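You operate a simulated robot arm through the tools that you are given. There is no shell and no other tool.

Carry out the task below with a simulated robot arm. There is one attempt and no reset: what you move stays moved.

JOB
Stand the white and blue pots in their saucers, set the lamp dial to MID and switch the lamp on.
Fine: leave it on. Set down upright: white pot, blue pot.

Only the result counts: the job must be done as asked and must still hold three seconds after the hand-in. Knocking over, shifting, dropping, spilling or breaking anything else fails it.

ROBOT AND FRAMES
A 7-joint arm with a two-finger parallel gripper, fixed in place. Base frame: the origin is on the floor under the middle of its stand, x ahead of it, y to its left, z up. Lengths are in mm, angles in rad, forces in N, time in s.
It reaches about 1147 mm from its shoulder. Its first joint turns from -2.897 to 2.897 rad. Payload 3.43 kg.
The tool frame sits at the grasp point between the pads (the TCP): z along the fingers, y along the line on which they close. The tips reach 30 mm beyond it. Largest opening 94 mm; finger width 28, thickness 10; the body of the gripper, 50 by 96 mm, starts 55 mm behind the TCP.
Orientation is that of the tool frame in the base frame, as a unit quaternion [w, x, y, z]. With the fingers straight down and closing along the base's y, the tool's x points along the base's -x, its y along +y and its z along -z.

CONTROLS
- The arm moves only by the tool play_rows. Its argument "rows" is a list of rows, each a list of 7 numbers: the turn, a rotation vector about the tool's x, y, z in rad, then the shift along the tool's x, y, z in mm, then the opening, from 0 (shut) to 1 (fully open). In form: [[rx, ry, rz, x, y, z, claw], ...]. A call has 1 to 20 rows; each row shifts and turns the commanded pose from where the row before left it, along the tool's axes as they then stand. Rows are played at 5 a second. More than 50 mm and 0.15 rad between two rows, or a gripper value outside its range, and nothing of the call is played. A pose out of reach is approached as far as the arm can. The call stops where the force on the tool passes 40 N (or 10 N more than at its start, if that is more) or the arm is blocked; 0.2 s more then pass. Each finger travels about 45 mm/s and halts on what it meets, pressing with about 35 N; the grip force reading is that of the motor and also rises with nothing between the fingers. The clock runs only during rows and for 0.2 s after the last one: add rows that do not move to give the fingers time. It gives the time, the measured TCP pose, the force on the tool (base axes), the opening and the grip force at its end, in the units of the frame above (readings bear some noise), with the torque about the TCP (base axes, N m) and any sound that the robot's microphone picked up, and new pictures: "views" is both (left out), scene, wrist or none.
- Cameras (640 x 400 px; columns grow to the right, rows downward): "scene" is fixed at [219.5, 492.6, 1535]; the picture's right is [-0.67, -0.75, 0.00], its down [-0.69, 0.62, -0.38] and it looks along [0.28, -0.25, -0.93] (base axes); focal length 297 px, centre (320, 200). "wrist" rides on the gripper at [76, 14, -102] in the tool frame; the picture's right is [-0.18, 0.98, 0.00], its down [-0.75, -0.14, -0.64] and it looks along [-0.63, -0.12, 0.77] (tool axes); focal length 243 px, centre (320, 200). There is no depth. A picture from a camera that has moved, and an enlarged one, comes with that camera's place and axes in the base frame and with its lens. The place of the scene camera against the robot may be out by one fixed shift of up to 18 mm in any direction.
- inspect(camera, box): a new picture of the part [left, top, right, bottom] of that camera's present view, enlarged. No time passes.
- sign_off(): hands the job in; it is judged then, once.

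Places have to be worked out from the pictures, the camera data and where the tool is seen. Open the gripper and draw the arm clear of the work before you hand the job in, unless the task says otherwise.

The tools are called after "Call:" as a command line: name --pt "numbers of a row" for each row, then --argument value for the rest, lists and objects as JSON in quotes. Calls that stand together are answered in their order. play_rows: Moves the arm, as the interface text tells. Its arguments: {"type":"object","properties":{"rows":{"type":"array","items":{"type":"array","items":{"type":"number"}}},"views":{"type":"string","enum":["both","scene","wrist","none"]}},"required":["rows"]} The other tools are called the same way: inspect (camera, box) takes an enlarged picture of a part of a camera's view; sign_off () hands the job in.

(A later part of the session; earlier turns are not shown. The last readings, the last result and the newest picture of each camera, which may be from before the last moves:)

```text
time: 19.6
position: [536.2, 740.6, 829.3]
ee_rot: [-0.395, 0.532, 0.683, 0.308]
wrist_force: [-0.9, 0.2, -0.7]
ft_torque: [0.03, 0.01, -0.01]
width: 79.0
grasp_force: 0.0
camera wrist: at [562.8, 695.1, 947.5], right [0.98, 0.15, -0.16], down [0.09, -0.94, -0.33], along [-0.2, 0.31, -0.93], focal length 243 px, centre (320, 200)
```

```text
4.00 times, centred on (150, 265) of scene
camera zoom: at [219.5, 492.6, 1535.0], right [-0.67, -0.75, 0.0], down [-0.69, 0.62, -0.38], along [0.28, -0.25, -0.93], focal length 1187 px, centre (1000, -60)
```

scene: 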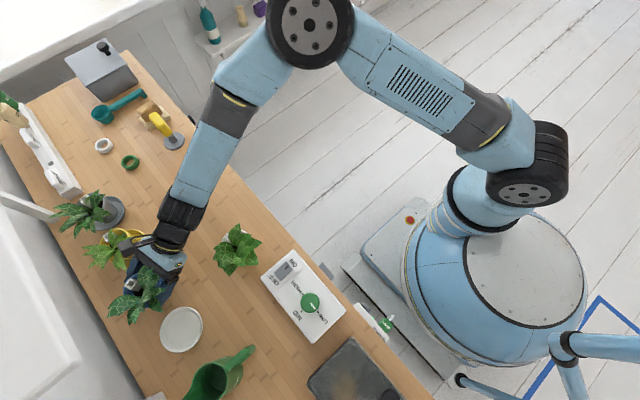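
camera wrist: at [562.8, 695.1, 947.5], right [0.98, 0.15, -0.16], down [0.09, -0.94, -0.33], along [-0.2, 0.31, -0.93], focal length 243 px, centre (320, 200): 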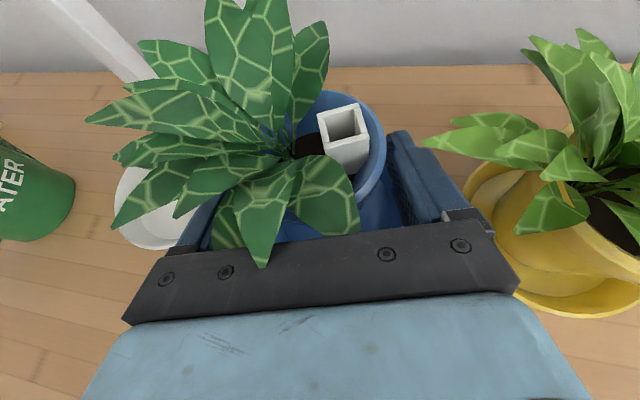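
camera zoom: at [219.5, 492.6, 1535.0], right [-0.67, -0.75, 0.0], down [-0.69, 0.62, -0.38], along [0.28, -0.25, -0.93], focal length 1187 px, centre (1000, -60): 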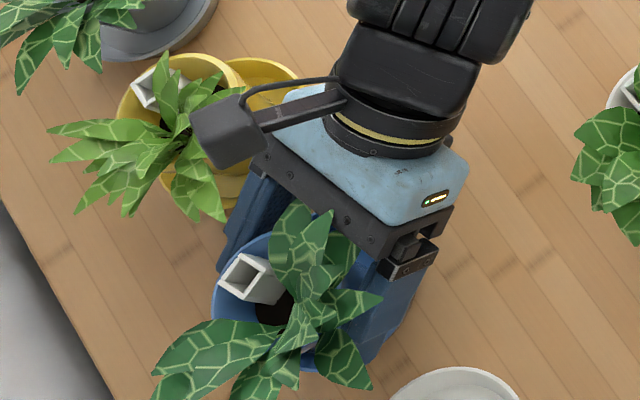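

The blue pot stands free in its saucer with gaps on both sides of it. I retreat straight back along the tool axis.

Call:
play_rows --pt "0 0 0 0 0 -15 0.84" --pt "0 0 0 0 0 -25 0.84" --pt "0 0 0 0 0 -30 0.84" --pt "0 0 0 0 0 -35 0.9" --pt "0 0 0 0 0 -35 1" --pt "0 0 0 0 0 0 1"

Call:
inspect --camera "wrist" --box '[180, 0, 500, 200]'

```text
time: 21.0
position: [565.9, 622.2, 896.8]
ee_rot: [-0.395, 0.532, 0.683, 0.307]
wrist_force: [0.3, 0.1, -0.1]
ft_torque: [0.0, -0.03, 0.02]
width: 94.0
grasp_force: 0.0
camera wrist: at [593.0, 576.1, 1015.5], right [0.98, 0.15, -0.16], down [0.09, -0.94, -0.33], along [-0.2, 0.31, -0.93], focal length 243 px, centre (320, 200)
```

scene: 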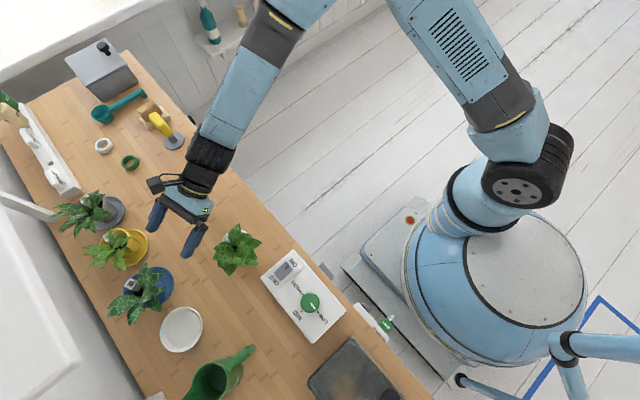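
wrist: 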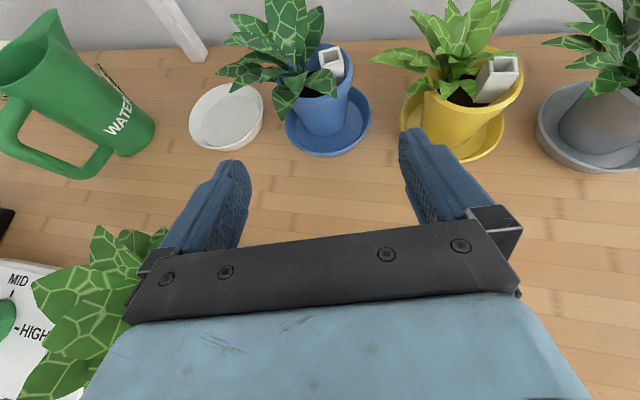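

```text
2.00 times, centred on (340, 100) of wrist
camera zoom: at [593.0, 576.1, 1015.5], right [0.98, 0.15, -0.16], down [0.09, -0.94, -0.33], along [-0.2, 0.31, -0.93], focal length 485 px, centre (280, 400)
```

zoom: 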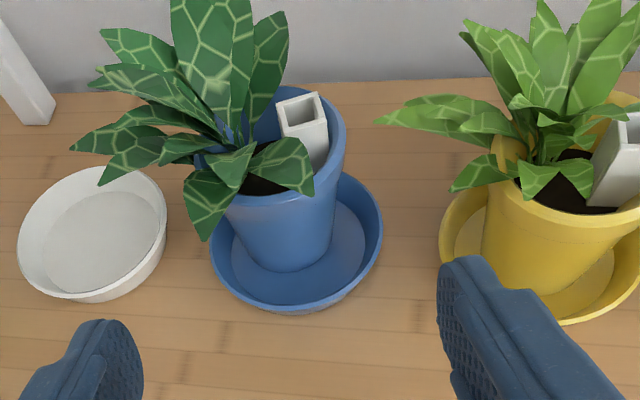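

The blue pot is upright inside its saucer. Now I back away towards the robot, undo the yaw and line up in front of the white pot.

Call:
play_rows --pt "0 0 0 -14.2 -9.9 -36.6 1" --pt "0 0 0 -14.2 -9.9 -36.6 1" --pt "0 0 0 -14.2 -9.9 -36.6 1" --pt "0 0 0 -14.2 -9.9 -36.6 1" --pt "0 0 0 -14.2 -9.9 -36.6 1" --pt "-0.108 0 0.0625 0 0 0 1" --pt "-0.108 0 0.0625 0 0 0 1" --pt "0 0 0 -4 -30.5 5 1" --pt "0 0 0 -4 -30.5 5 1" --pt "0 0 0 -4 -30.5 5 1" --pt "0 0 0 0 0 0 1"

Call:
inspect --camera "wrist" --box '[180, 20, 460, 195]'

```text
time: 23.4
position: [472.3, 428.9, 912.5]
ee_rot: [-0.353, 0.613, 0.612, 0.354]
wrist_force: [0.6, 0.7, -0.1]
ft_torque: [0.03, -0.02, -0.01]
width: 93.9
grasp_force: 0.0
camera wrist: at [487.5, 378.8, 1030.2], right [0.98, -0.09, -0.16], down [-0.14, -0.93, -0.33], along [-0.12, 0.35, -0.93], focal length 243 px, centre (320, 200)
```

scene: 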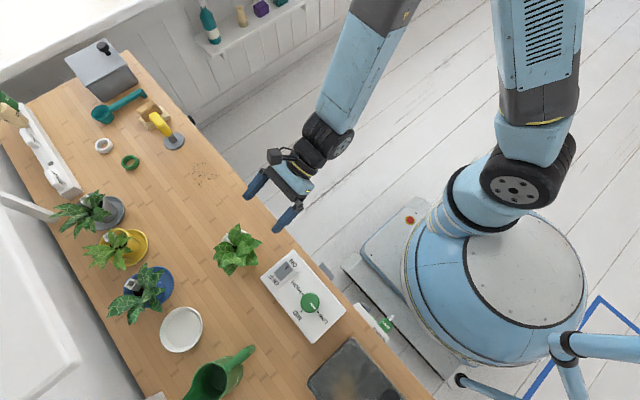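
wrist: 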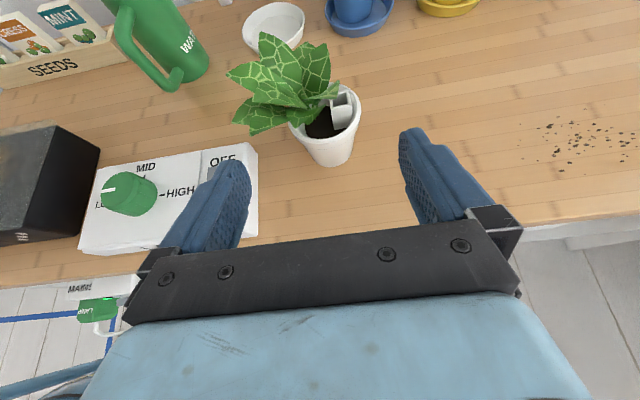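

```text
2.29 times, centred on (320, 108) of wrist
camera zoom: at [487.5, 378.8, 1030.2], right [0.98, -0.09, -0.16], down [-0.14, -0.93, -0.33], along [-0.12, 0.35, -0.93], focal length 555 px, centre (320, 411)
```

zoom: 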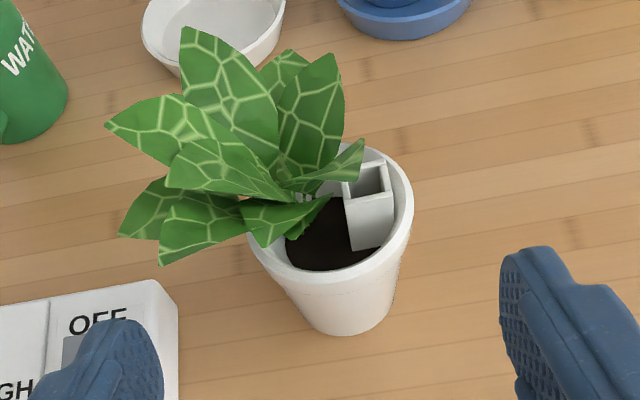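

White pot axis measured at ≈(476, 533), base on z≈777. I move to the tool-axis line and advance most of the way, then check.

Call:
play_rows --pt "0 0 0 -13.4 1.85 29.4 1" --pt "0 0 0 -13.3 1.85 29.3 1" --pt "0 0 0 0 0 20 1" --pt "0 0 0 0 0 20 1" --pt "0 0 0 0 0 0 1"

Call:
inspect --camera "wrist" --box '[180, 60, 460, 235]'

```text
time: 24.6
position: [479.3, 503.6, 838.5]
ee_rot: [-0.353, 0.613, 0.612, 0.353]
wrist_force: [-0.7, -0.3, 0.5]
ft_torque: [-0.01, -0.03, -0.02]
width: 94.2
grasp_force: 0.0
camera wrist: at [493.8, 451.7, 956.6], right [0.98, -0.09, -0.16], down [-0.14, -0.93, -0.33], along [-0.12, 0.35, -0.93], focal length 243 px, centre (320, 200)
```

scene: 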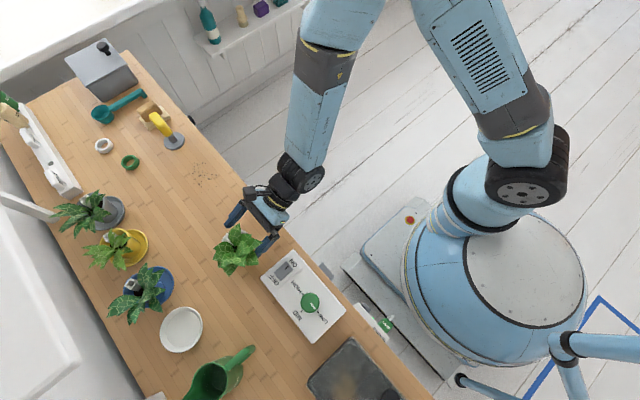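
wrist: 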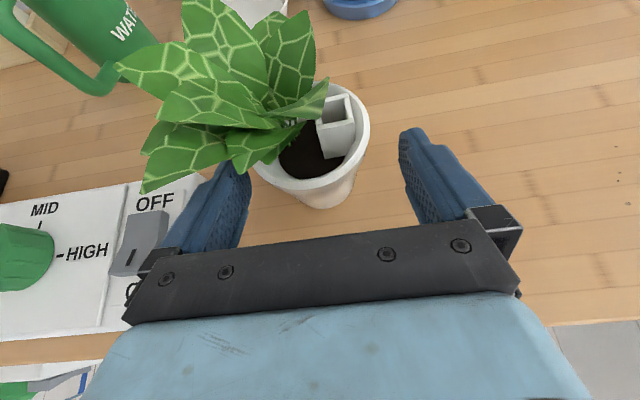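

```text
2.29 times, centred on (320, 148) of wrist
camera zoom: at [493.8, 451.7, 956.6], right [0.98, -0.09, -0.16], down [-0.14, -0.93, -0.33], along [-0.12, 0.35, -0.93], focal length 555 px, centre (320, 320)
```

zoom: 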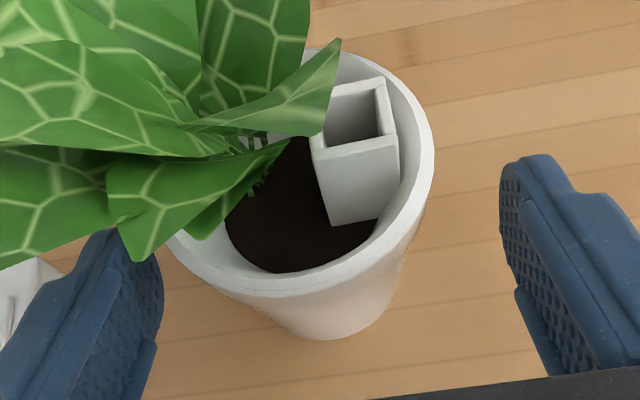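

The pot sits between the fingers within about 3 mm of centre. I advance the last 26 mm (with a small −x correction) and close.

Call:
play_rows --pt "0 0 0 0 -1 13 1" --pt "0 0 0 0 -1 13 1" --pt "0 0 0 0 0 0 1" --pt "0 0 0 0 0 0 0.75" --pt "0 0 0 0 0 0 0.6" --pt "0 0 0 0 0 0 0.4" --pt "0 0 0 0 0 0 0.2" --pt "0 0 0 0 0 0 0" --pt "0 0 0 0 0 0 0"

```text
time: 26.6
position: [476.4, 524.6, 826.2]
ee_rot: [-0.353, 0.613, 0.612, 0.354]
wrist_force: [0.0, -0.4, 0.1]
ft_torque: [-0.03, -0.04, -0.01]
width: 63.3
grasp_force: 35.2
camera wrist: at [491.5, 473.5, 944.2], right [0.98, -0.09, -0.16], down [-0.14, -0.93, -0.33], along [-0.12, 0.35, -0.93], focal length 243 px, centre (320, 200)
```

scene: 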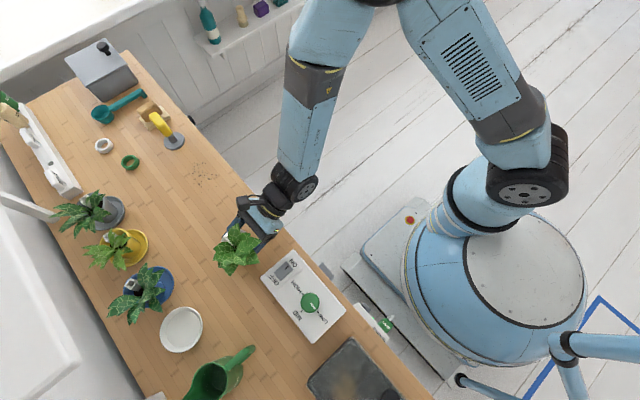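
wrist: 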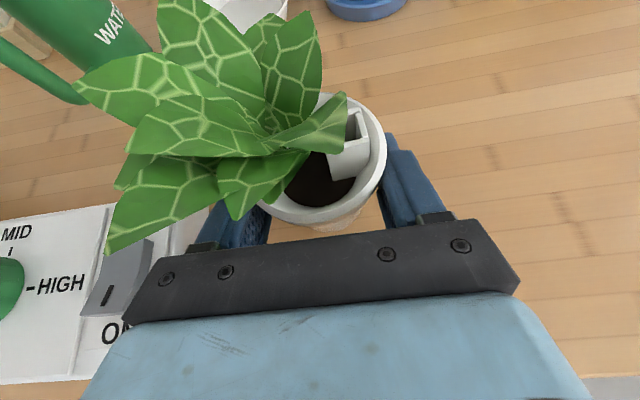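

Gripped at 63.3 mm. I lift straight up 40 mm.

Call:
play_rows --pt "0 0 0 8.66 0 -5 0" --pt "0 0 0 8.66 0 -5 0" --pt "0 0 0 8.66 0 -5 0" --pt "0 0 0 8.66 0 -5 0" --pt "0 0 0 0 0 0 0"

Call:
inspect --camera "wrist" --box '[180, 60, 460, 235]'

```text
time: 27.8
position: [476.3, 524.3, 864.8]
ee_rot: [-0.354, 0.613, 0.612, 0.353]
wrist_force: [0.0, 0.9, -1.2]
ft_torque: [-0.04, -0.02, 0.0]
width: 63.0
grasp_force: 34.6
camera wrist: at [491.0, 473.9, 984.3], right [0.98, -0.09, -0.16], down [-0.14, -0.93, -0.33], along [-0.12, 0.35, -0.93], focal length 243 px, centre (320, 200)
```

scene: 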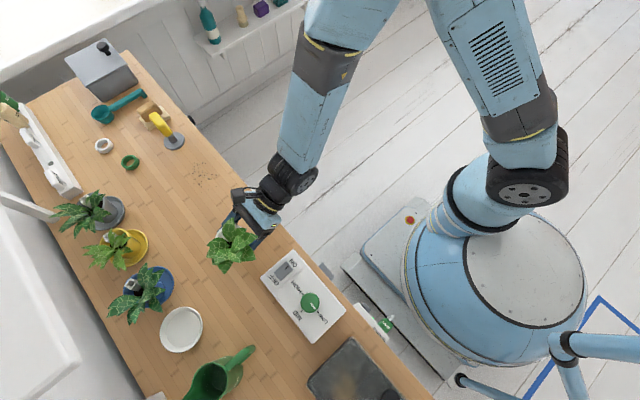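
wrist: 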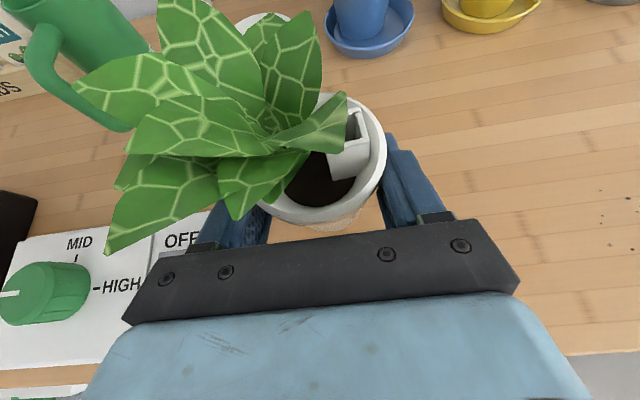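

```text
2.29 times, centred on (320, 148) of wrist
camera zoom: at [491.0, 473.9, 984.3], right [0.98, -0.09, -0.16], down [-0.14, -0.93, -0.33], along [-0.12, 0.35, -0.93], focal length 555 px, centre (320, 320)
```

zoom: 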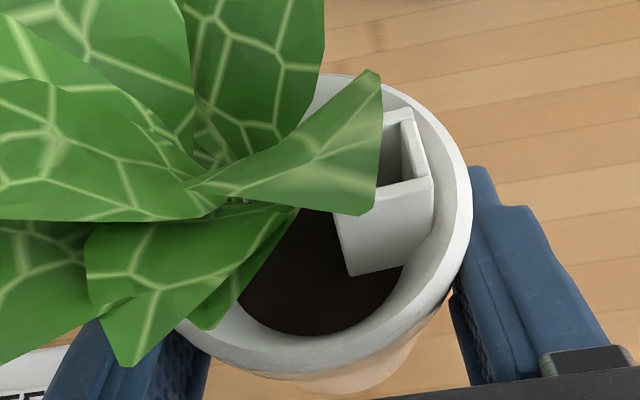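

The white pot is held upright. I carry it towards its saucer, first leg to about (409, 660) over free bench.

Call:
play_rows --pt "0 0 0 17 -16.75 29.45 0" --pt "0 0 0 17 -16.75 29.45 0" --pt "0 0 0 17 -16.75 29.45 0" --pt "0 0 0 17 -16.75 29.45 0" --pt "0 0 0 0 0 0 0"

Call:
inspect --camera "scene" --box '[90, 200, 330, 400]'

Call:
inspect --camera "wrist" --box '[0, 0, 480, 240]'

```text
time: 29.0
position: [409.7, 659.3, 864.9]
ee_rot: [-0.355, 0.612, 0.612, 0.353]
wrist_force: [0.0, 0.0, -3.0]
ft_torque: [-0.02, 0.01, 0.03]
width: 63.0
grasp_force: 35.4
camera wrist: at [424.5, 609.0, 983.4], right [0.98, -0.09, -0.16], down [-0.14, -0.93, -0.33], along [-0.12, 0.35, -0.93], focal length 243 px, centre (320, 200)
```

scene: 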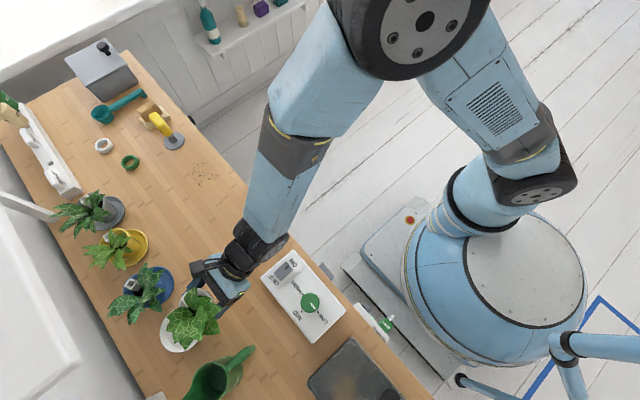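
wrist: 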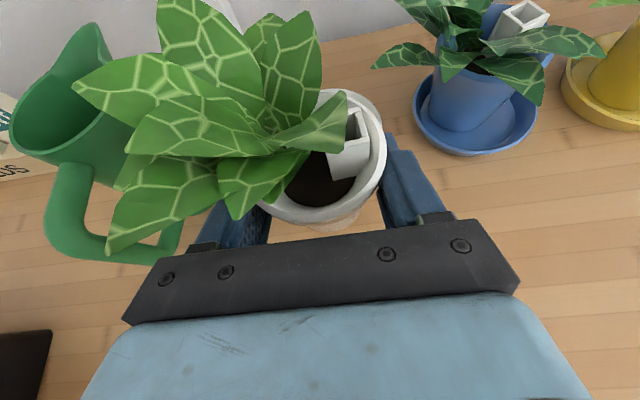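

```text
2.00 times, centred on (210, 300) of scene
camera zoom: at [219.5, 492.6, 1535.0], right [-0.67, -0.75, 0.0], down [-0.69, 0.62, -0.38], along [0.28, -0.25, -0.93], focal length 594 px, centre (540, 0)
```

zoom: 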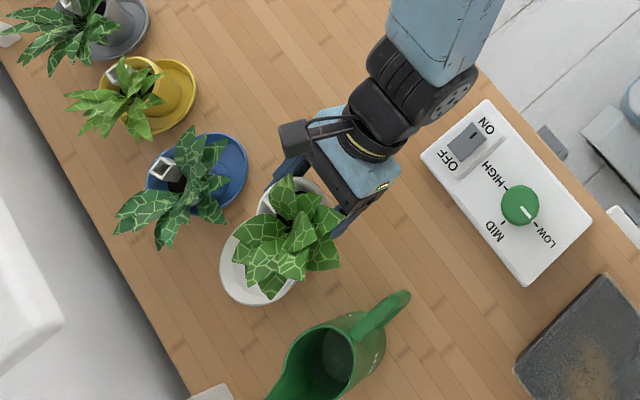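

```text
1.33 times, centred on (240, 120) of wrist
camera zoom: at [424.5, 609.0, 983.4], right [0.98, -0.09, -0.16], down [-0.14, -0.93, -0.33], along [-0.12, 0.35, -0.93], focal length 324 px, centre (427, 307)
```

zoom: 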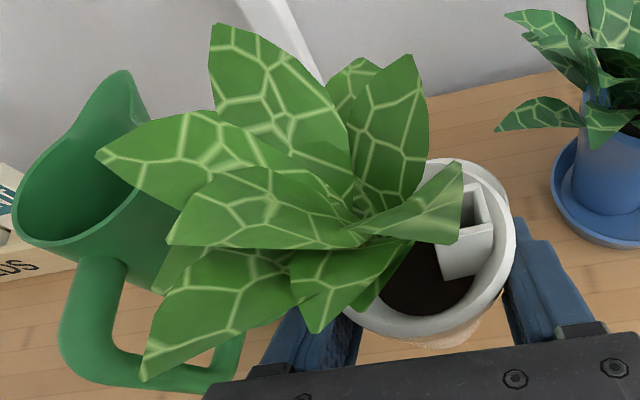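

The blue leaf tip and the watering can both look clear of the straight path. I continue +y over the white saucer, aiming for pot axis ≈ (409, 746).

Call:
play_rows --pt "0 0 0 10.9 -0.3 24.2 0" --pt "0 0 0 10.9 -0.2 24.2 0" --pt "0 0 0 10.9 -0.2 24.2 0" --pt "0 0 0 0 0 0 0"

Call:
inspect --camera "scene" --box '[90, 240, 250, 380]'

Call:
inspect --camera "wrist" --box '[0, 0, 480, 260]'

```text
time: 30.0
position: [409.6, 740.2, 858.7]
ee_rot: [-0.352, 0.613, 0.612, 0.353]
wrist_force: [0.9, 1.0, -1.6]
ft_torque: [-0.03, 0.0, 0.0]
width: 63.0
grasp_force: 35.1
camera wrist: at [424.3, 688.3, 977.1], right [0.98, -0.09, -0.16], down [-0.14, -0.93, -0.33], along [-0.12, 0.35, -0.93], focal length 243 px, centre (320, 200)
```

scene: 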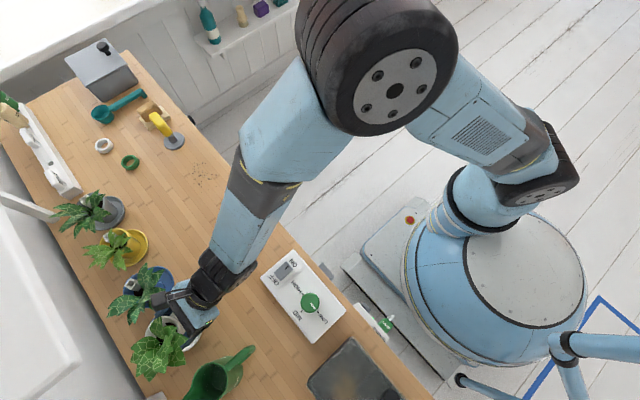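
wrist: 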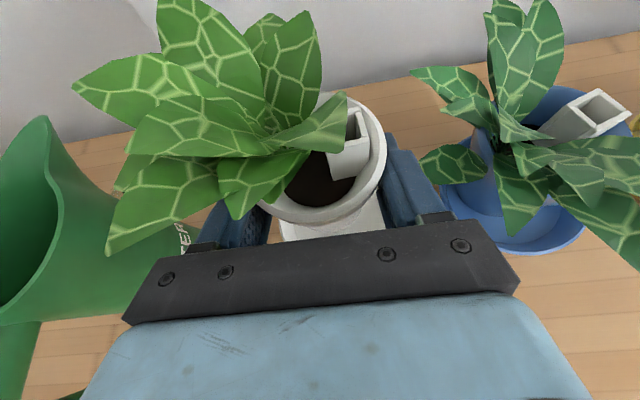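

```text
2.86 times, centred on (170, 310) of scene
camera zoom: at [219.5, 492.6, 1535.0], right [-0.67, -0.75, 0.0], down [-0.69, 0.62, -0.38], along [0.28, -0.25, -0.93], focal length 848 px, centre (749, -114)
```

zoom: 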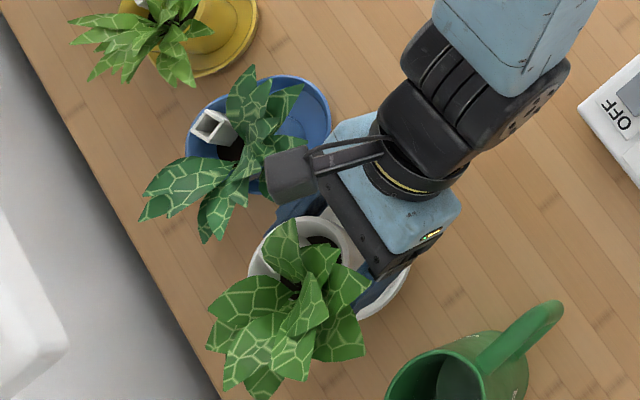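

```text
1.33 times, centred on (240, 130) of wrist
camera zoom: at [424.3, 688.3, 977.1], right [0.98, -0.09, -0.16], down [-0.14, -0.93, -0.33], along [-0.12, 0.35, -0.93], focal length 324 px, centre (427, 293)
```

zoom: 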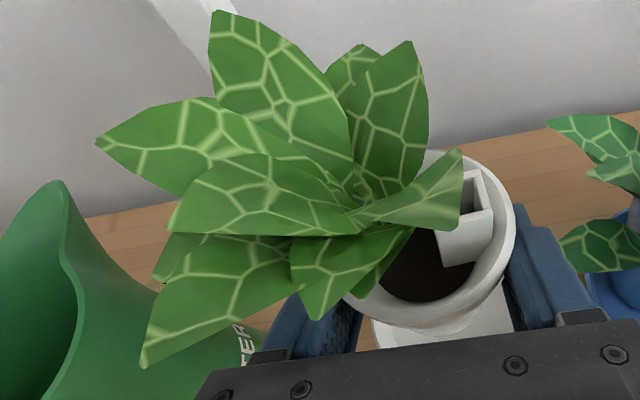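

The saucer's left rim appears where expected (x≈367), so the pot axis is within about 6 mm of the saucer centre. I lower it by 20 mm first.

Call:
play_rows --pt "0 0 0 -4.33 0 2.5 0" --pt "0 0 0 -4.33 0 2.5 0" --pt "0 0 0 -4.33 0 2.5 0" --pt "0 0 0 -4.33 0 2.5 0" --pt "0 0 0 0 0 0 0"

```text
time: 31.2
position: [408.8, 738.7, 838.5]
ee_rot: [-0.353, 0.613, 0.612, 0.354]
wrist_force: [0.2, -0.7, -2.3]
ft_torque: [-0.02, -0.02, -0.01]
width: 63.0
grasp_force: 34.7
camera wrist: at [422.9, 688.1, 956.3], right [0.98, -0.09, -0.16], down [-0.14, -0.93, -0.33], along [-0.12, 0.35, -0.93], focal length 243 px, centre (320, 200)
```

scene: 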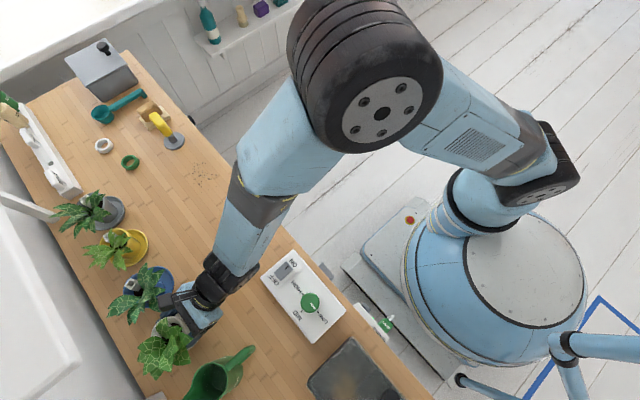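
wrist: 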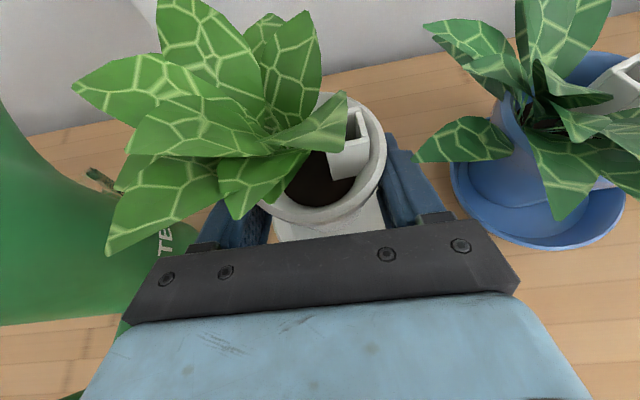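

No contact yet at z=838.5; I continue down in small steps.

Call:
play_rows --pt "0 0 0 -1.73 0 1 0" --pt "0 0 0 -1.73 0 1 0" --pt "0 0 0 -1.3 0 0.75 0" --pt "0 0 0 0 0 0 0" --views "none"

```text
time: 32.2
position: [408.0, 740.0, 832.1]
ee_rot: [-0.353, 0.613, 0.612, 0.354]
wrist_force: [-0.4, -0.2, -3.4]
ft_torque: [-0.04, 0.0, 0.0]
width: 63.1
grasp_force: 35.1
```

Still only the pot's weight at z≈832; I go on in 1 mm steps.

Call:
play_rows --pt "0 0 0 -0.87 0 0.5 0" --pt "0 0 0 -0.87 0 0.5 0" --pt "0 0 0 0 0 0 0" --views "none"

```text
time: 33.0
position: [408.6, 740.4, 830.6]
ee_rot: [-0.353, 0.613, 0.612, 0.354]
wrist_force: [0.5, -0.9, 3.1]
ft_torque: [0.11, 0.02, 0.01]
width: 62.7
grasp_force: 34.9
```

First contact (+3 N). I press 0.6 mm more to seat the pot, then open the fingers gradually.

Call:
play_rows --pt "0 0 0 -0.52 0 0.3 0" --pt "0 0 0 0 0 0 0" --pt "0 0 0 0 0 0 0.68" --pt "0 0 0 0 0 0 0.72" --pt "0 0 0 0 0 0 0.78" --pt "0 0 0 0 0 0 0.83" --pt "0 0 0 0 0 0 0.83" --pt "0 0 0 0 0 0 0.83"

Call:
inspect --camera "wrist" --box '[180, 60, 500, 260]'

```text
time: 34.8
position: [407.2, 739.3, 830.4]
ee_rot: [-0.353, 0.613, 0.612, 0.354]
wrist_force: [0.0, 0.1, 0.9]
ft_torque: [0.02, 0.02, -0.01]
width: 78.2
grasp_force: 0.0
camera wrist: at [422.7, 688.7, 948.3], right [0.98, -0.09, -0.16], down [-0.14, -0.93, -0.33], along [-0.12, 0.35, -0.93], focal length 243 px, centre (320, 200)
```

scene: 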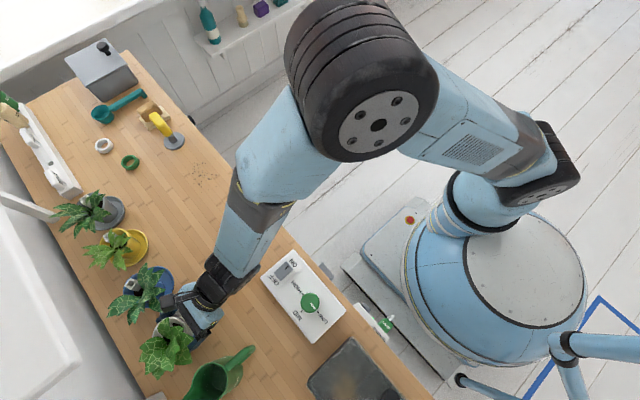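
wrist: 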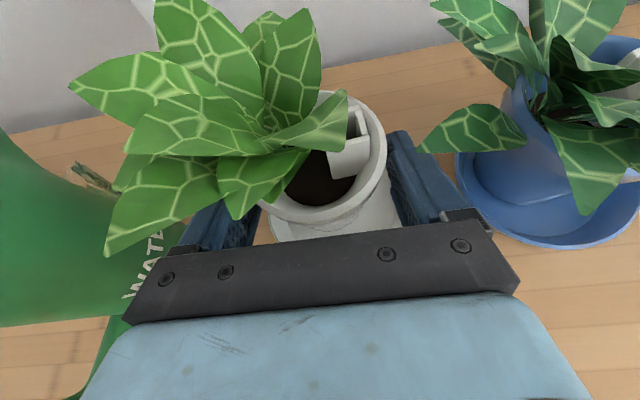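

```text
2.00 times, centred on (340, 160) of wrist
camera zoom: at [422.7, 688.7, 948.3], right [0.98, -0.09, -0.16], down [-0.14, -0.93, -0.33], along [-0.12, 0.35, -0.93], focal length 485 px, centre (280, 280)
```

zoom: 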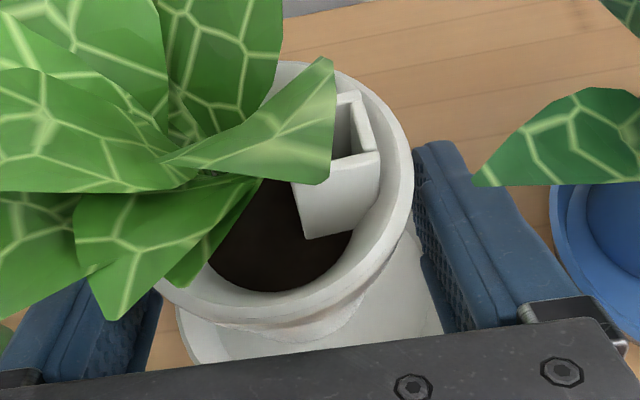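

The pot stands free with gaps on both sides. I retreat straight back along the tool axis.

Call:
play_rows --pt "0 0 0 0 0 -15 0.83" --pt "0 0 0 0 0 -25 0.83" --pt "0 0 0 0 0 -30 0.83" --pt "0 0 0 0 0 -35 0.83" --pt "0 0 0 0 0 -40 0.83" --pt "0 0 0 0 0 0 0.83"

Call:
inspect --camera "wrist" --box '[180, 0, 500, 200]'

```text
time: 36.2
position: [411.0, 613.3, 903.1]
ee_rot: [-0.354, 0.613, 0.612, 0.354]
wrist_force: [0.1, 1.0, -0.2]
ft_torque: [0.01, -0.01, 0.0]
width: 78.1
grasp_force: 0.0
camera wrist: at [424.2, 562.1, 1021.2], right [0.98, -0.09, -0.16], down [-0.14, -0.93, -0.33], along [-0.12, 0.35, -0.93], focal length 243 px, centre (320, 200)
```

scene: 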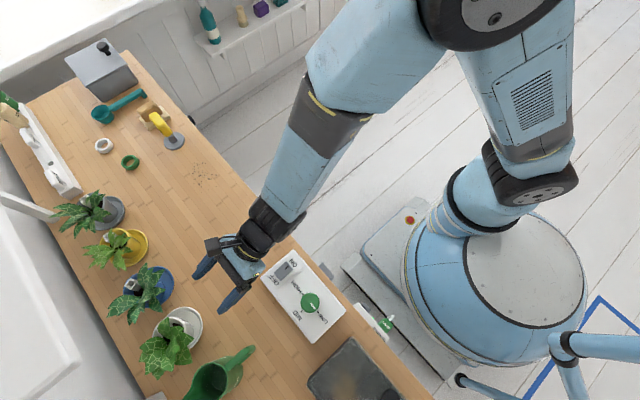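
wrist: 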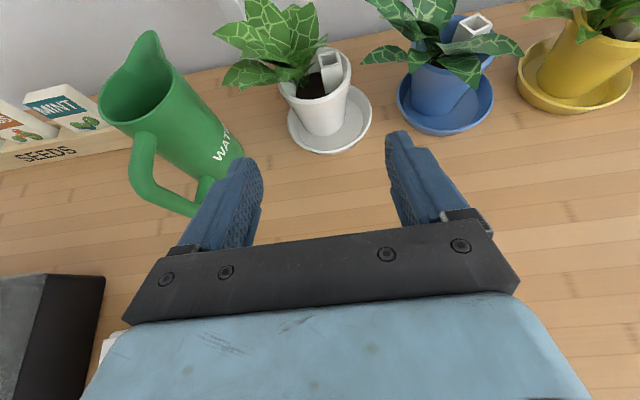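

```text
2.00 times, centred on (340, 100) of wrist
camera zoom: at [424.2, 562.1, 1021.2], right [0.98, -0.09, -0.16], down [-0.14, -0.93, -0.33], along [-0.12, 0.35, -0.93], focal length 485 px, centre (280, 400)
```

zoom: 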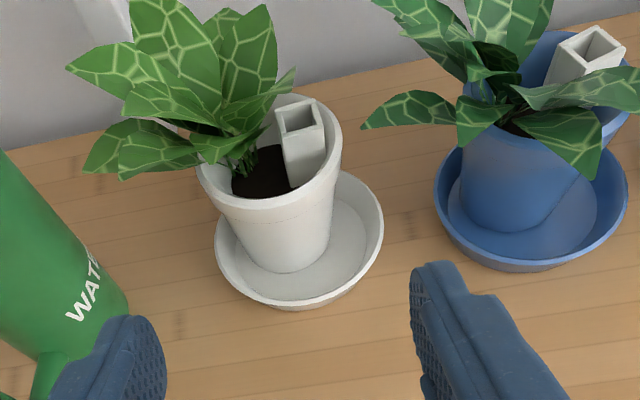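

Both pots stand upright in their saucers. Next is the dial: I move up and back over the panel and bring the tool to vertical.

Call:
play_rows --pt "0 0 0 -1.8 -20.25 -31.6 0.83" --pt "0 0 0 -1.8 -20.25 -31.6 0.83" --pt "0 0 0 -1.8 -20.25 -31.6 0.83" --pt "0 0 0 -1.8 -20.25 -31.6 0.83" --pt "0 -0.1496 0 0 0 0 0.83" --pt "0 -0.1496 0 0 0 0 0.83" --pt "0 -0.1496 0 0 0 0 0.83" --pt "0 -0.1496 0 0 0 0 0.83" --pt "0 -0.1496 0 0 0 0 0.83" --pt "0 -0.1496 0 0 0 0 0.83" --pt "0 -0.1496 0 0 0 0 0.83" --pt "0 0 0 0 0 0 0.83"

```text
time: 38.8
position: [322.9, 504.9, 957.6]
ee_rot: [-0.033, 0.702, 0.711, 0.019]
wrist_force: [-0.4, -0.3, 0.9]
ft_torque: [0.02, 0.02, 0.02]
width: 78.1
grasp_force: 0.2
out of reach, approached as far as the arm can: row 8
camera wrist: at [339.0, 572.9, 1066.0], right [0.98, -0.17, -0.03], down [-0.12, -0.8, 0.59], along [-0.13, -0.57, -0.81], focal length 243 px, centre (320, 200)
```

scene: 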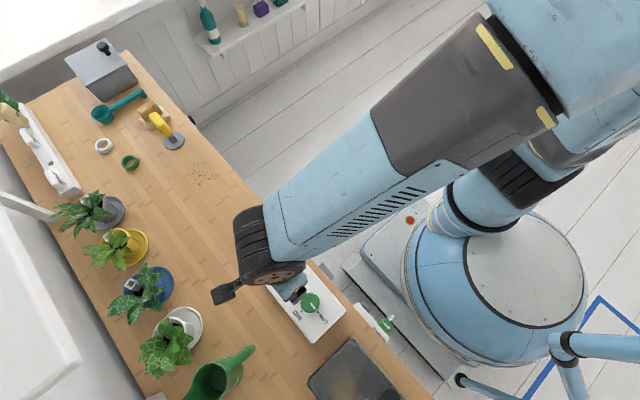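
wrist: 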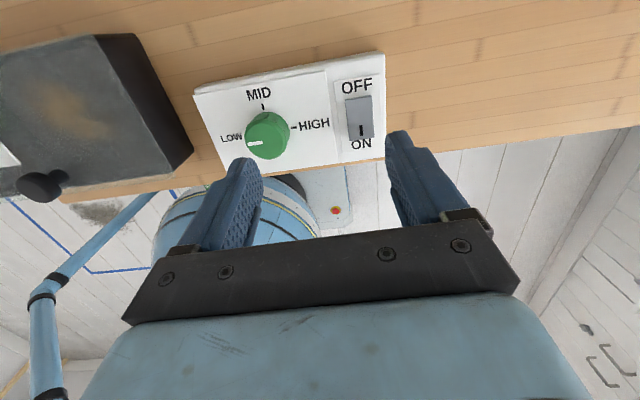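

One row was reported out of reach, so the tool is not quite vertical. I hold still to see where the arm settles.

Call:
play_rows --pt "0 0 0 0 0 0 0.83" --pt "0 0 0 0 0 0 0.83" --pt "0 0 0 0 0 0 0.83"

```text
time: 39.6
position: [322.8, 505.0, 957.7]
ee_rot: [-0.034, 0.702, 0.711, 0.02]
wrist_force: [-0.5, 0.1, 0.0]
ft_torque: [0.0, -0.04, 0.01]
width: 78.0
grasp_force: 0.2
camera wrist: at [339.0, 572.7, 1066.1], right [0.98, -0.17, -0.03], down [-0.12, -0.8, 0.59], along [-0.13, -0.57, -0.81], focal length 243 px, centre (320, 200)
```

scene: 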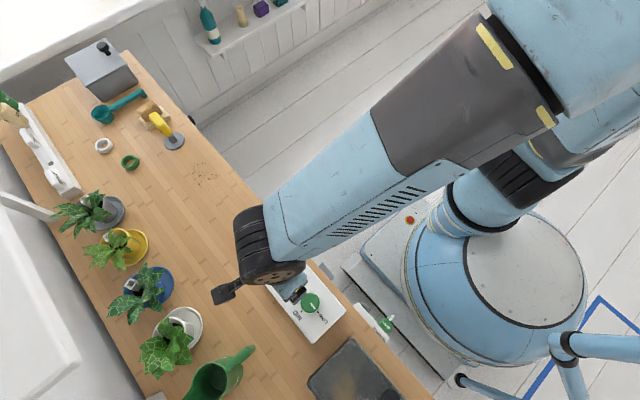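
wrist: 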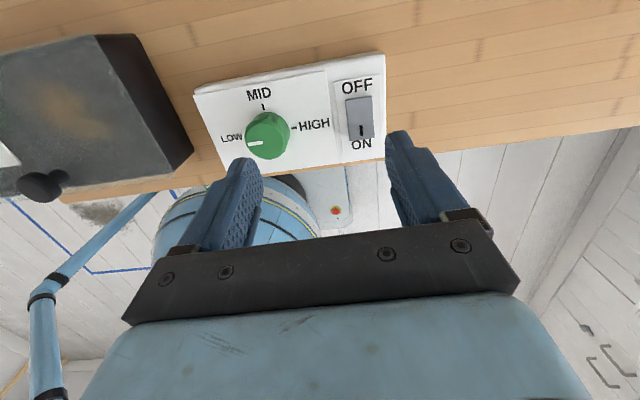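

It settled about 4° off, near a joint limit in this arm posture. I roll the gripper back towards its starting orientation, which the arm reached comfortably at the beginning, with a slight rise for safety.

Call:
play_rows --pt "0 0 -0.143 0 0 -5 0.83" --pt "0 0 -0.143 0 0 -5 0.83" --pt "0 0 -0.143 0 0 -5 0.83" --pt "0 0 -0.143 0 0 -5 0.83" --pt "0 0 -0.143 0 0 0 0.83" --pt "0 0 -0.143 0 0 0 0.83" --pt "0 0 0 0 0 0 0.83"

```text
time: 41.2
position: [323.8, 502.0, 979.6]
ee_rot: [-0.022, 0.341, 0.939, 0.033]
wrist_force: [-0.3, -0.4, -0.5]
ft_torque: [-0.02, 0.02, 0.01]
width: 78.1
grasp_force: 0.1
camera wrist: at [276.8, 554.6, 1086.8], right [0.77, 0.63, 0.03], down [0.5, -0.64, 0.58], along [0.39, -0.44, -0.81], focal length 243 px, centre (320, 200)
```

scene: 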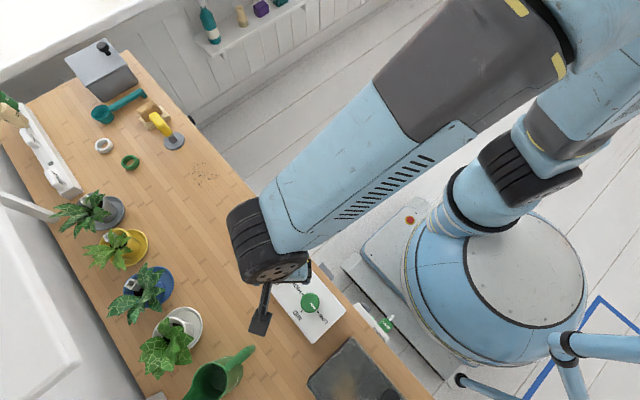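
wrist: 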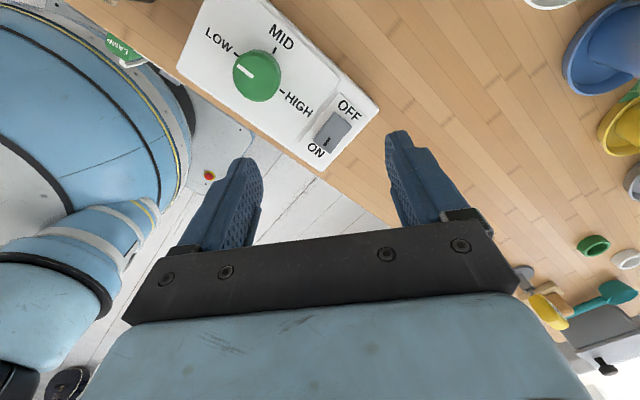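

The residual tilt is about 4.5° towards +y and is carried in the command. I correct it explicitly and finish the roll to the start orientation.

Call:
play_rows --pt "0.047 -0.064 0 0 0 0 0.83" --pt "0 0 -0.139 0 0 0 0.83" --pt "0 0 -0.139 0 0 0 0.83" --pt "0 0 -0.139 0 0 0 0.83" --pt "0 0 -0.139 0 0 0 0.83" --pt "0 0 -0.14 0 0 0 0.83" --pt "0 0 0 0 0 0 0.83"

```text
time: 42.8
position: [323.8, 504.0, 978.2]
ee_rot: [-0.001, 0.001, 1.0, -0.001]
wrist_force: [0.7, 0.6, 0.2]
ft_torque: [0.0, -0.02, -0.03]
width: 78.1
grasp_force: 0.0
camera wrist: at [248.1, 517.8, 1081.9], right [0.19, 0.98, 0.0], down [0.75, -0.14, 0.64], along [0.63, -0.12, -0.77], focal length 243 px, centre (320, 200)
```

scene: 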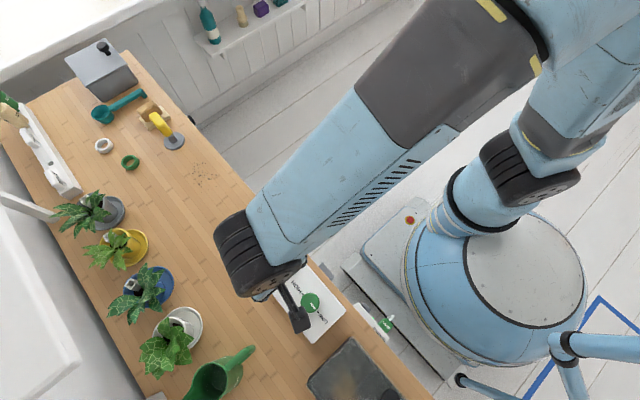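
wrist: 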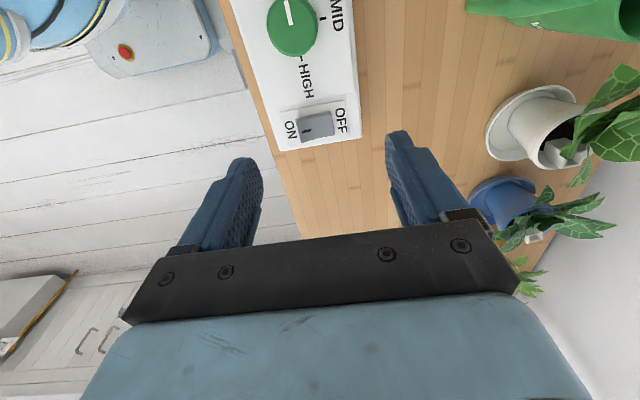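

The tool is now exactly vertical, and this view places the dial at ≈(263, 490) and the rocker at ≈(356, 493). I move above the dial at z≈900 for a check.

Call:
play_rows --pt "0 0 0 20.3 -4.5 26 0.83" --pt "0 0 0 20.3 -4.5 26 0.83" --pt "0 0 0 20.2 -4.6 26 0.83" --pt "0 0 0 0 0 0 0.83"

Call:
inspect --camera "wrist" --box '[180, 60, 460, 235]'

```text
time: 43.8
position: [264.3, 488.0, 899.0]
ee_rot: [-0.001, 0.003, 1.0, 0.0]
wrist_force: [0.3, -0.3, 0.7]
ft_torque: [0.01, 0.03, 0.0]
width: 78.1
grasp_force: 0.2
camera wrist: at [187.9, 502.0, 1002.6], right [0.19, 0.98, 0.0], down [0.75, -0.14, 0.64], along [0.63, -0.12, -0.77], focal length 243 px, centre (320, 200)
```

scene: 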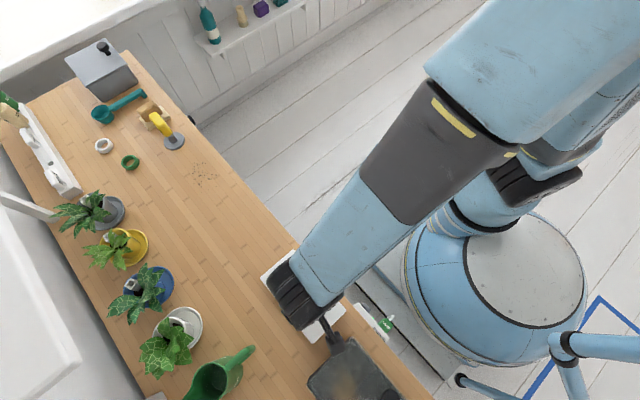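
wrist: 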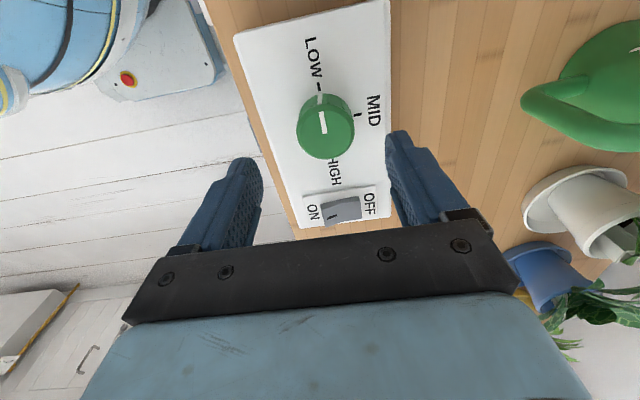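

```text
2.29 times, centred on (320, 148) of wrist
camera zoom: at [187.9, 502.0, 1002.6], right [0.19, 0.98, 0.0], down [0.75, -0.14, 0.64], along [0.63, -0.12, -0.77], focal length 555 px, centre (320, 320)
```

zoom: 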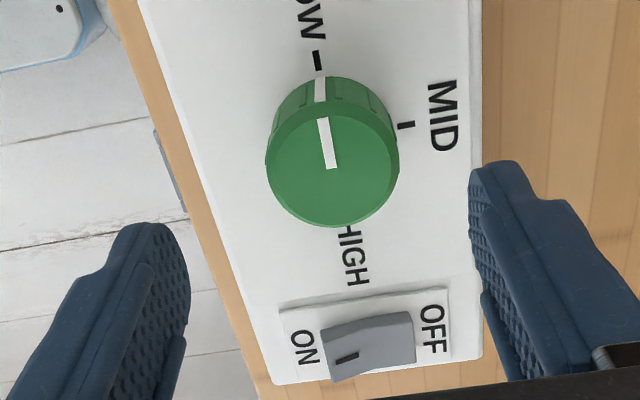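

Dial centre refined to ≈(263.5, 491.3), top z≈836, about 43 mm across, with its pointer on LOW. I centre over it and descend to z≈846, so the fingertips straddle it without touching the panel.

Call:
play_rows --pt "0 0 0 0.8 3.3 20 0.83" --pt "0 0 0 0 0 20 0.83" --pt "0 0 0 0 0 13 0.83" --pt "0 0 0 0 0 0 0.83"

Call:
inspect --camera "wrist" --box '[180, 80, 460, 255]'

```text
time: 44.8
position: [262.4, 492.7, 847.0]
ee_rot: [-0.001, 0.001, 1.0, 0.0]
wrist_force: [1.1, -0.3, 0.6]
ft_torque: [0.02, 0.03, -0.05]
width: 77.9
grasp_force: 0.0
camera wrist: at [186.9, 507.1, 951.0], right [0.19, 0.98, 0.0], down [0.75, -0.14, 0.64], along [0.63, -0.12, -0.77], focal length 243 px, centre (320, 200)
```

scene: 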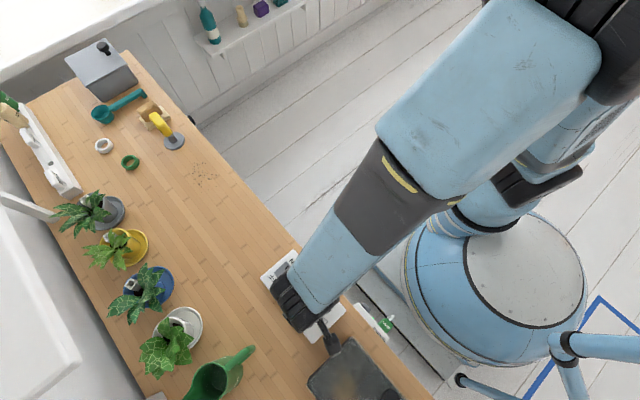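
wrist: 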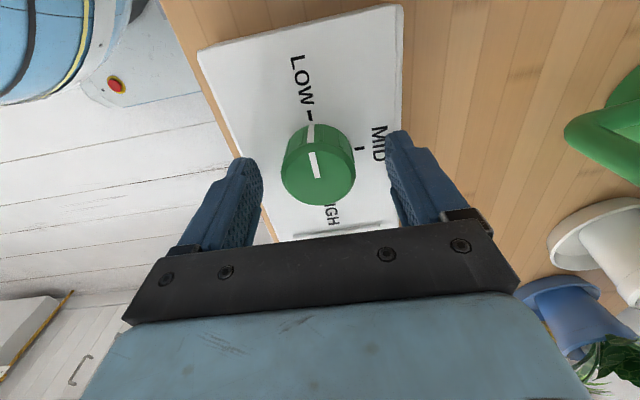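

```text
2.29 times, centred on (320, 168) of wrist
camera zoom: at [186.9, 507.1, 951.0], right [0.19, 0.98, 0.0], down [0.75, -0.14, 0.64], along [0.63, -0.12, -0.77], focal length 555 px, centre (320, 274)
```

zoom: 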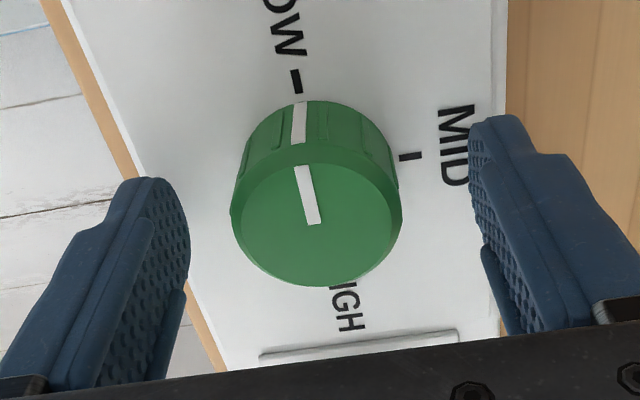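

The dial is centred between the fingers; I shift 2 mm in +x and close on it.

Call:
play_rows --pt "0 0 0 -2 -0.5 0 0.83" --pt "0 0 0 0 0 0 0.6" --pt "0 0 0 0 0 0 0.5" --pt "0 0 0 0 0 0 0.4" --pt "0 0 0 0 0 0 0.35" --pt "0 0 0 0 0 0 0.35"

Call:
inspect --camera "wrist" --box '[180, 80, 460, 255]'

```text
time: 46.2
position: [265.3, 491.2, 847.1]
ee_rot: [0.0, 0.003, 1.0, -0.001]
wrist_force: [-0.4, -7.8, -0.3]
ft_torque: [0.41, -0.13, -0.01]
width: 41.9
grasp_force: 45.0
camera wrist: at [188.8, 506.3, 951.0], right [0.19, 0.98, 0.0], down [0.75, -0.14, 0.64], along [0.63, -0.12, -0.77], focal length 243 px, centre (320, 200)
```

scene: 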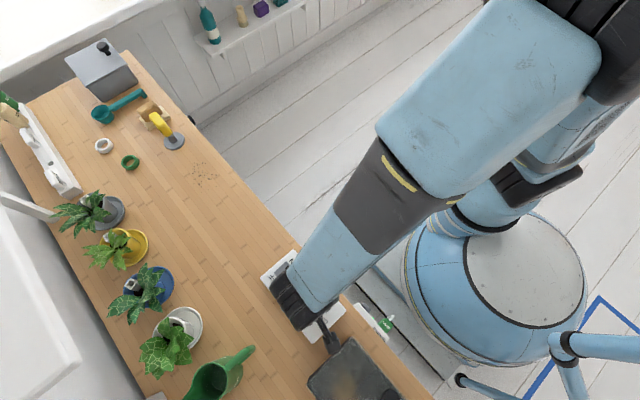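
wrist: 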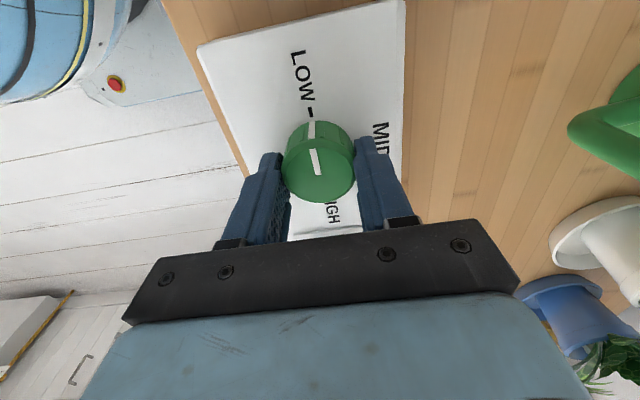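

```text
2.29 times, centred on (320, 168) of wrist
camera zoom: at [188.8, 506.3, 951.0], right [0.19, 0.98, 0.0], down [0.75, -0.14, 0.64], along [0.63, -0.12, -0.77], focal length 555 px, centre (320, 274)
```

zoom: 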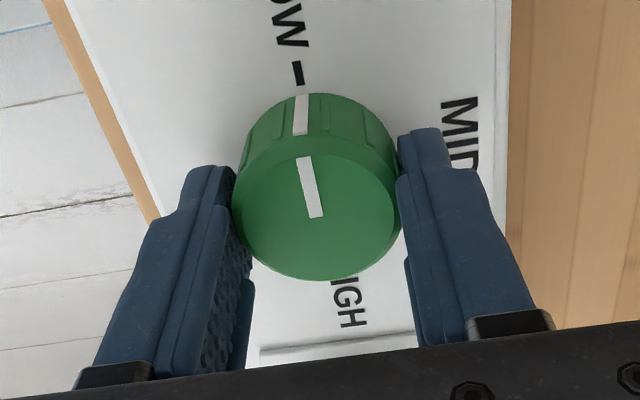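

The dial is gripped at 41.9 mm, with a small −8 N side load that I relieve by 0.5 mm. I begin turning clockwise as seen from above, about 0.43 rad first, to see the behaviour.

Call:
play_rows --pt "0 0 0 0 -0.5 0 0.35" --pt "0 0 0.1428 0 0 0 0.35" --pt "0 0 0.1428 0 0 0 0.35" --pt "0 0 0.1428 0 0 0 0.35" --pt "0 0 0 0 0 0 0.35"

Call:
inspect --camera "wrist" --box '[180, 80, 460, 255]'

```text
time: 47.4
position: [264.5, 491.8, 847.2]
ee_rot: [-0.001, 0.216, 0.976, -0.001]
wrist_force: [7.4, -13.4, 7.6]
ft_torque: [-0.1, -1.09, -0.05]
width: 41.9
grasp_force: 45.3
camera wrist: at [201.5, 535.7, 950.9], right [0.58, 0.81, 0.0], down [0.63, -0.44, 0.64], along [0.52, -0.37, -0.77], focal length 243 px, centre (320, 200)
```

scene: 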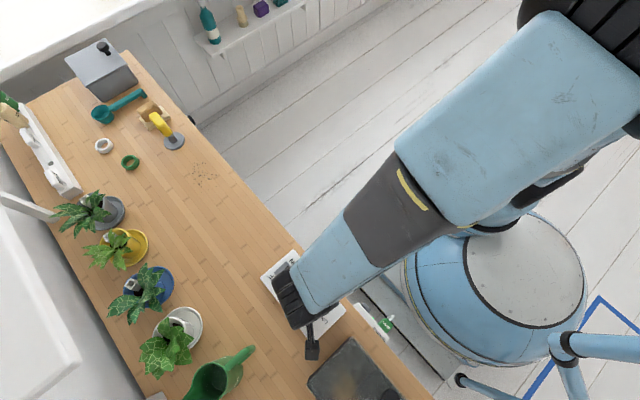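
wrist: 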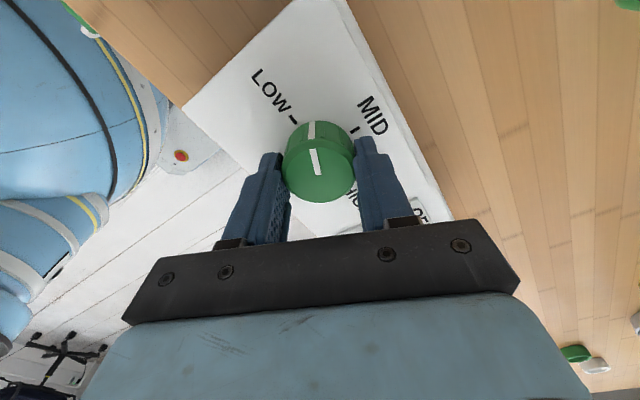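

```text
2.29 times, centred on (320, 168) of wrist
camera zoom: at [201.5, 535.7, 950.9], right [0.58, 0.81, 0.0], down [0.63, -0.44, 0.64], along [0.52, -0.37, -0.77], focal length 555 px, centre (320, 274)
```

zoom: 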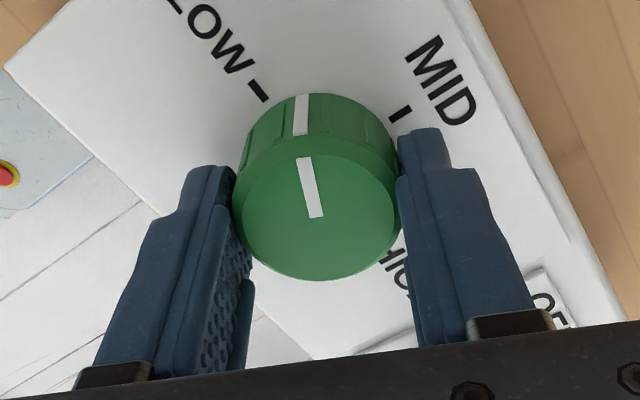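

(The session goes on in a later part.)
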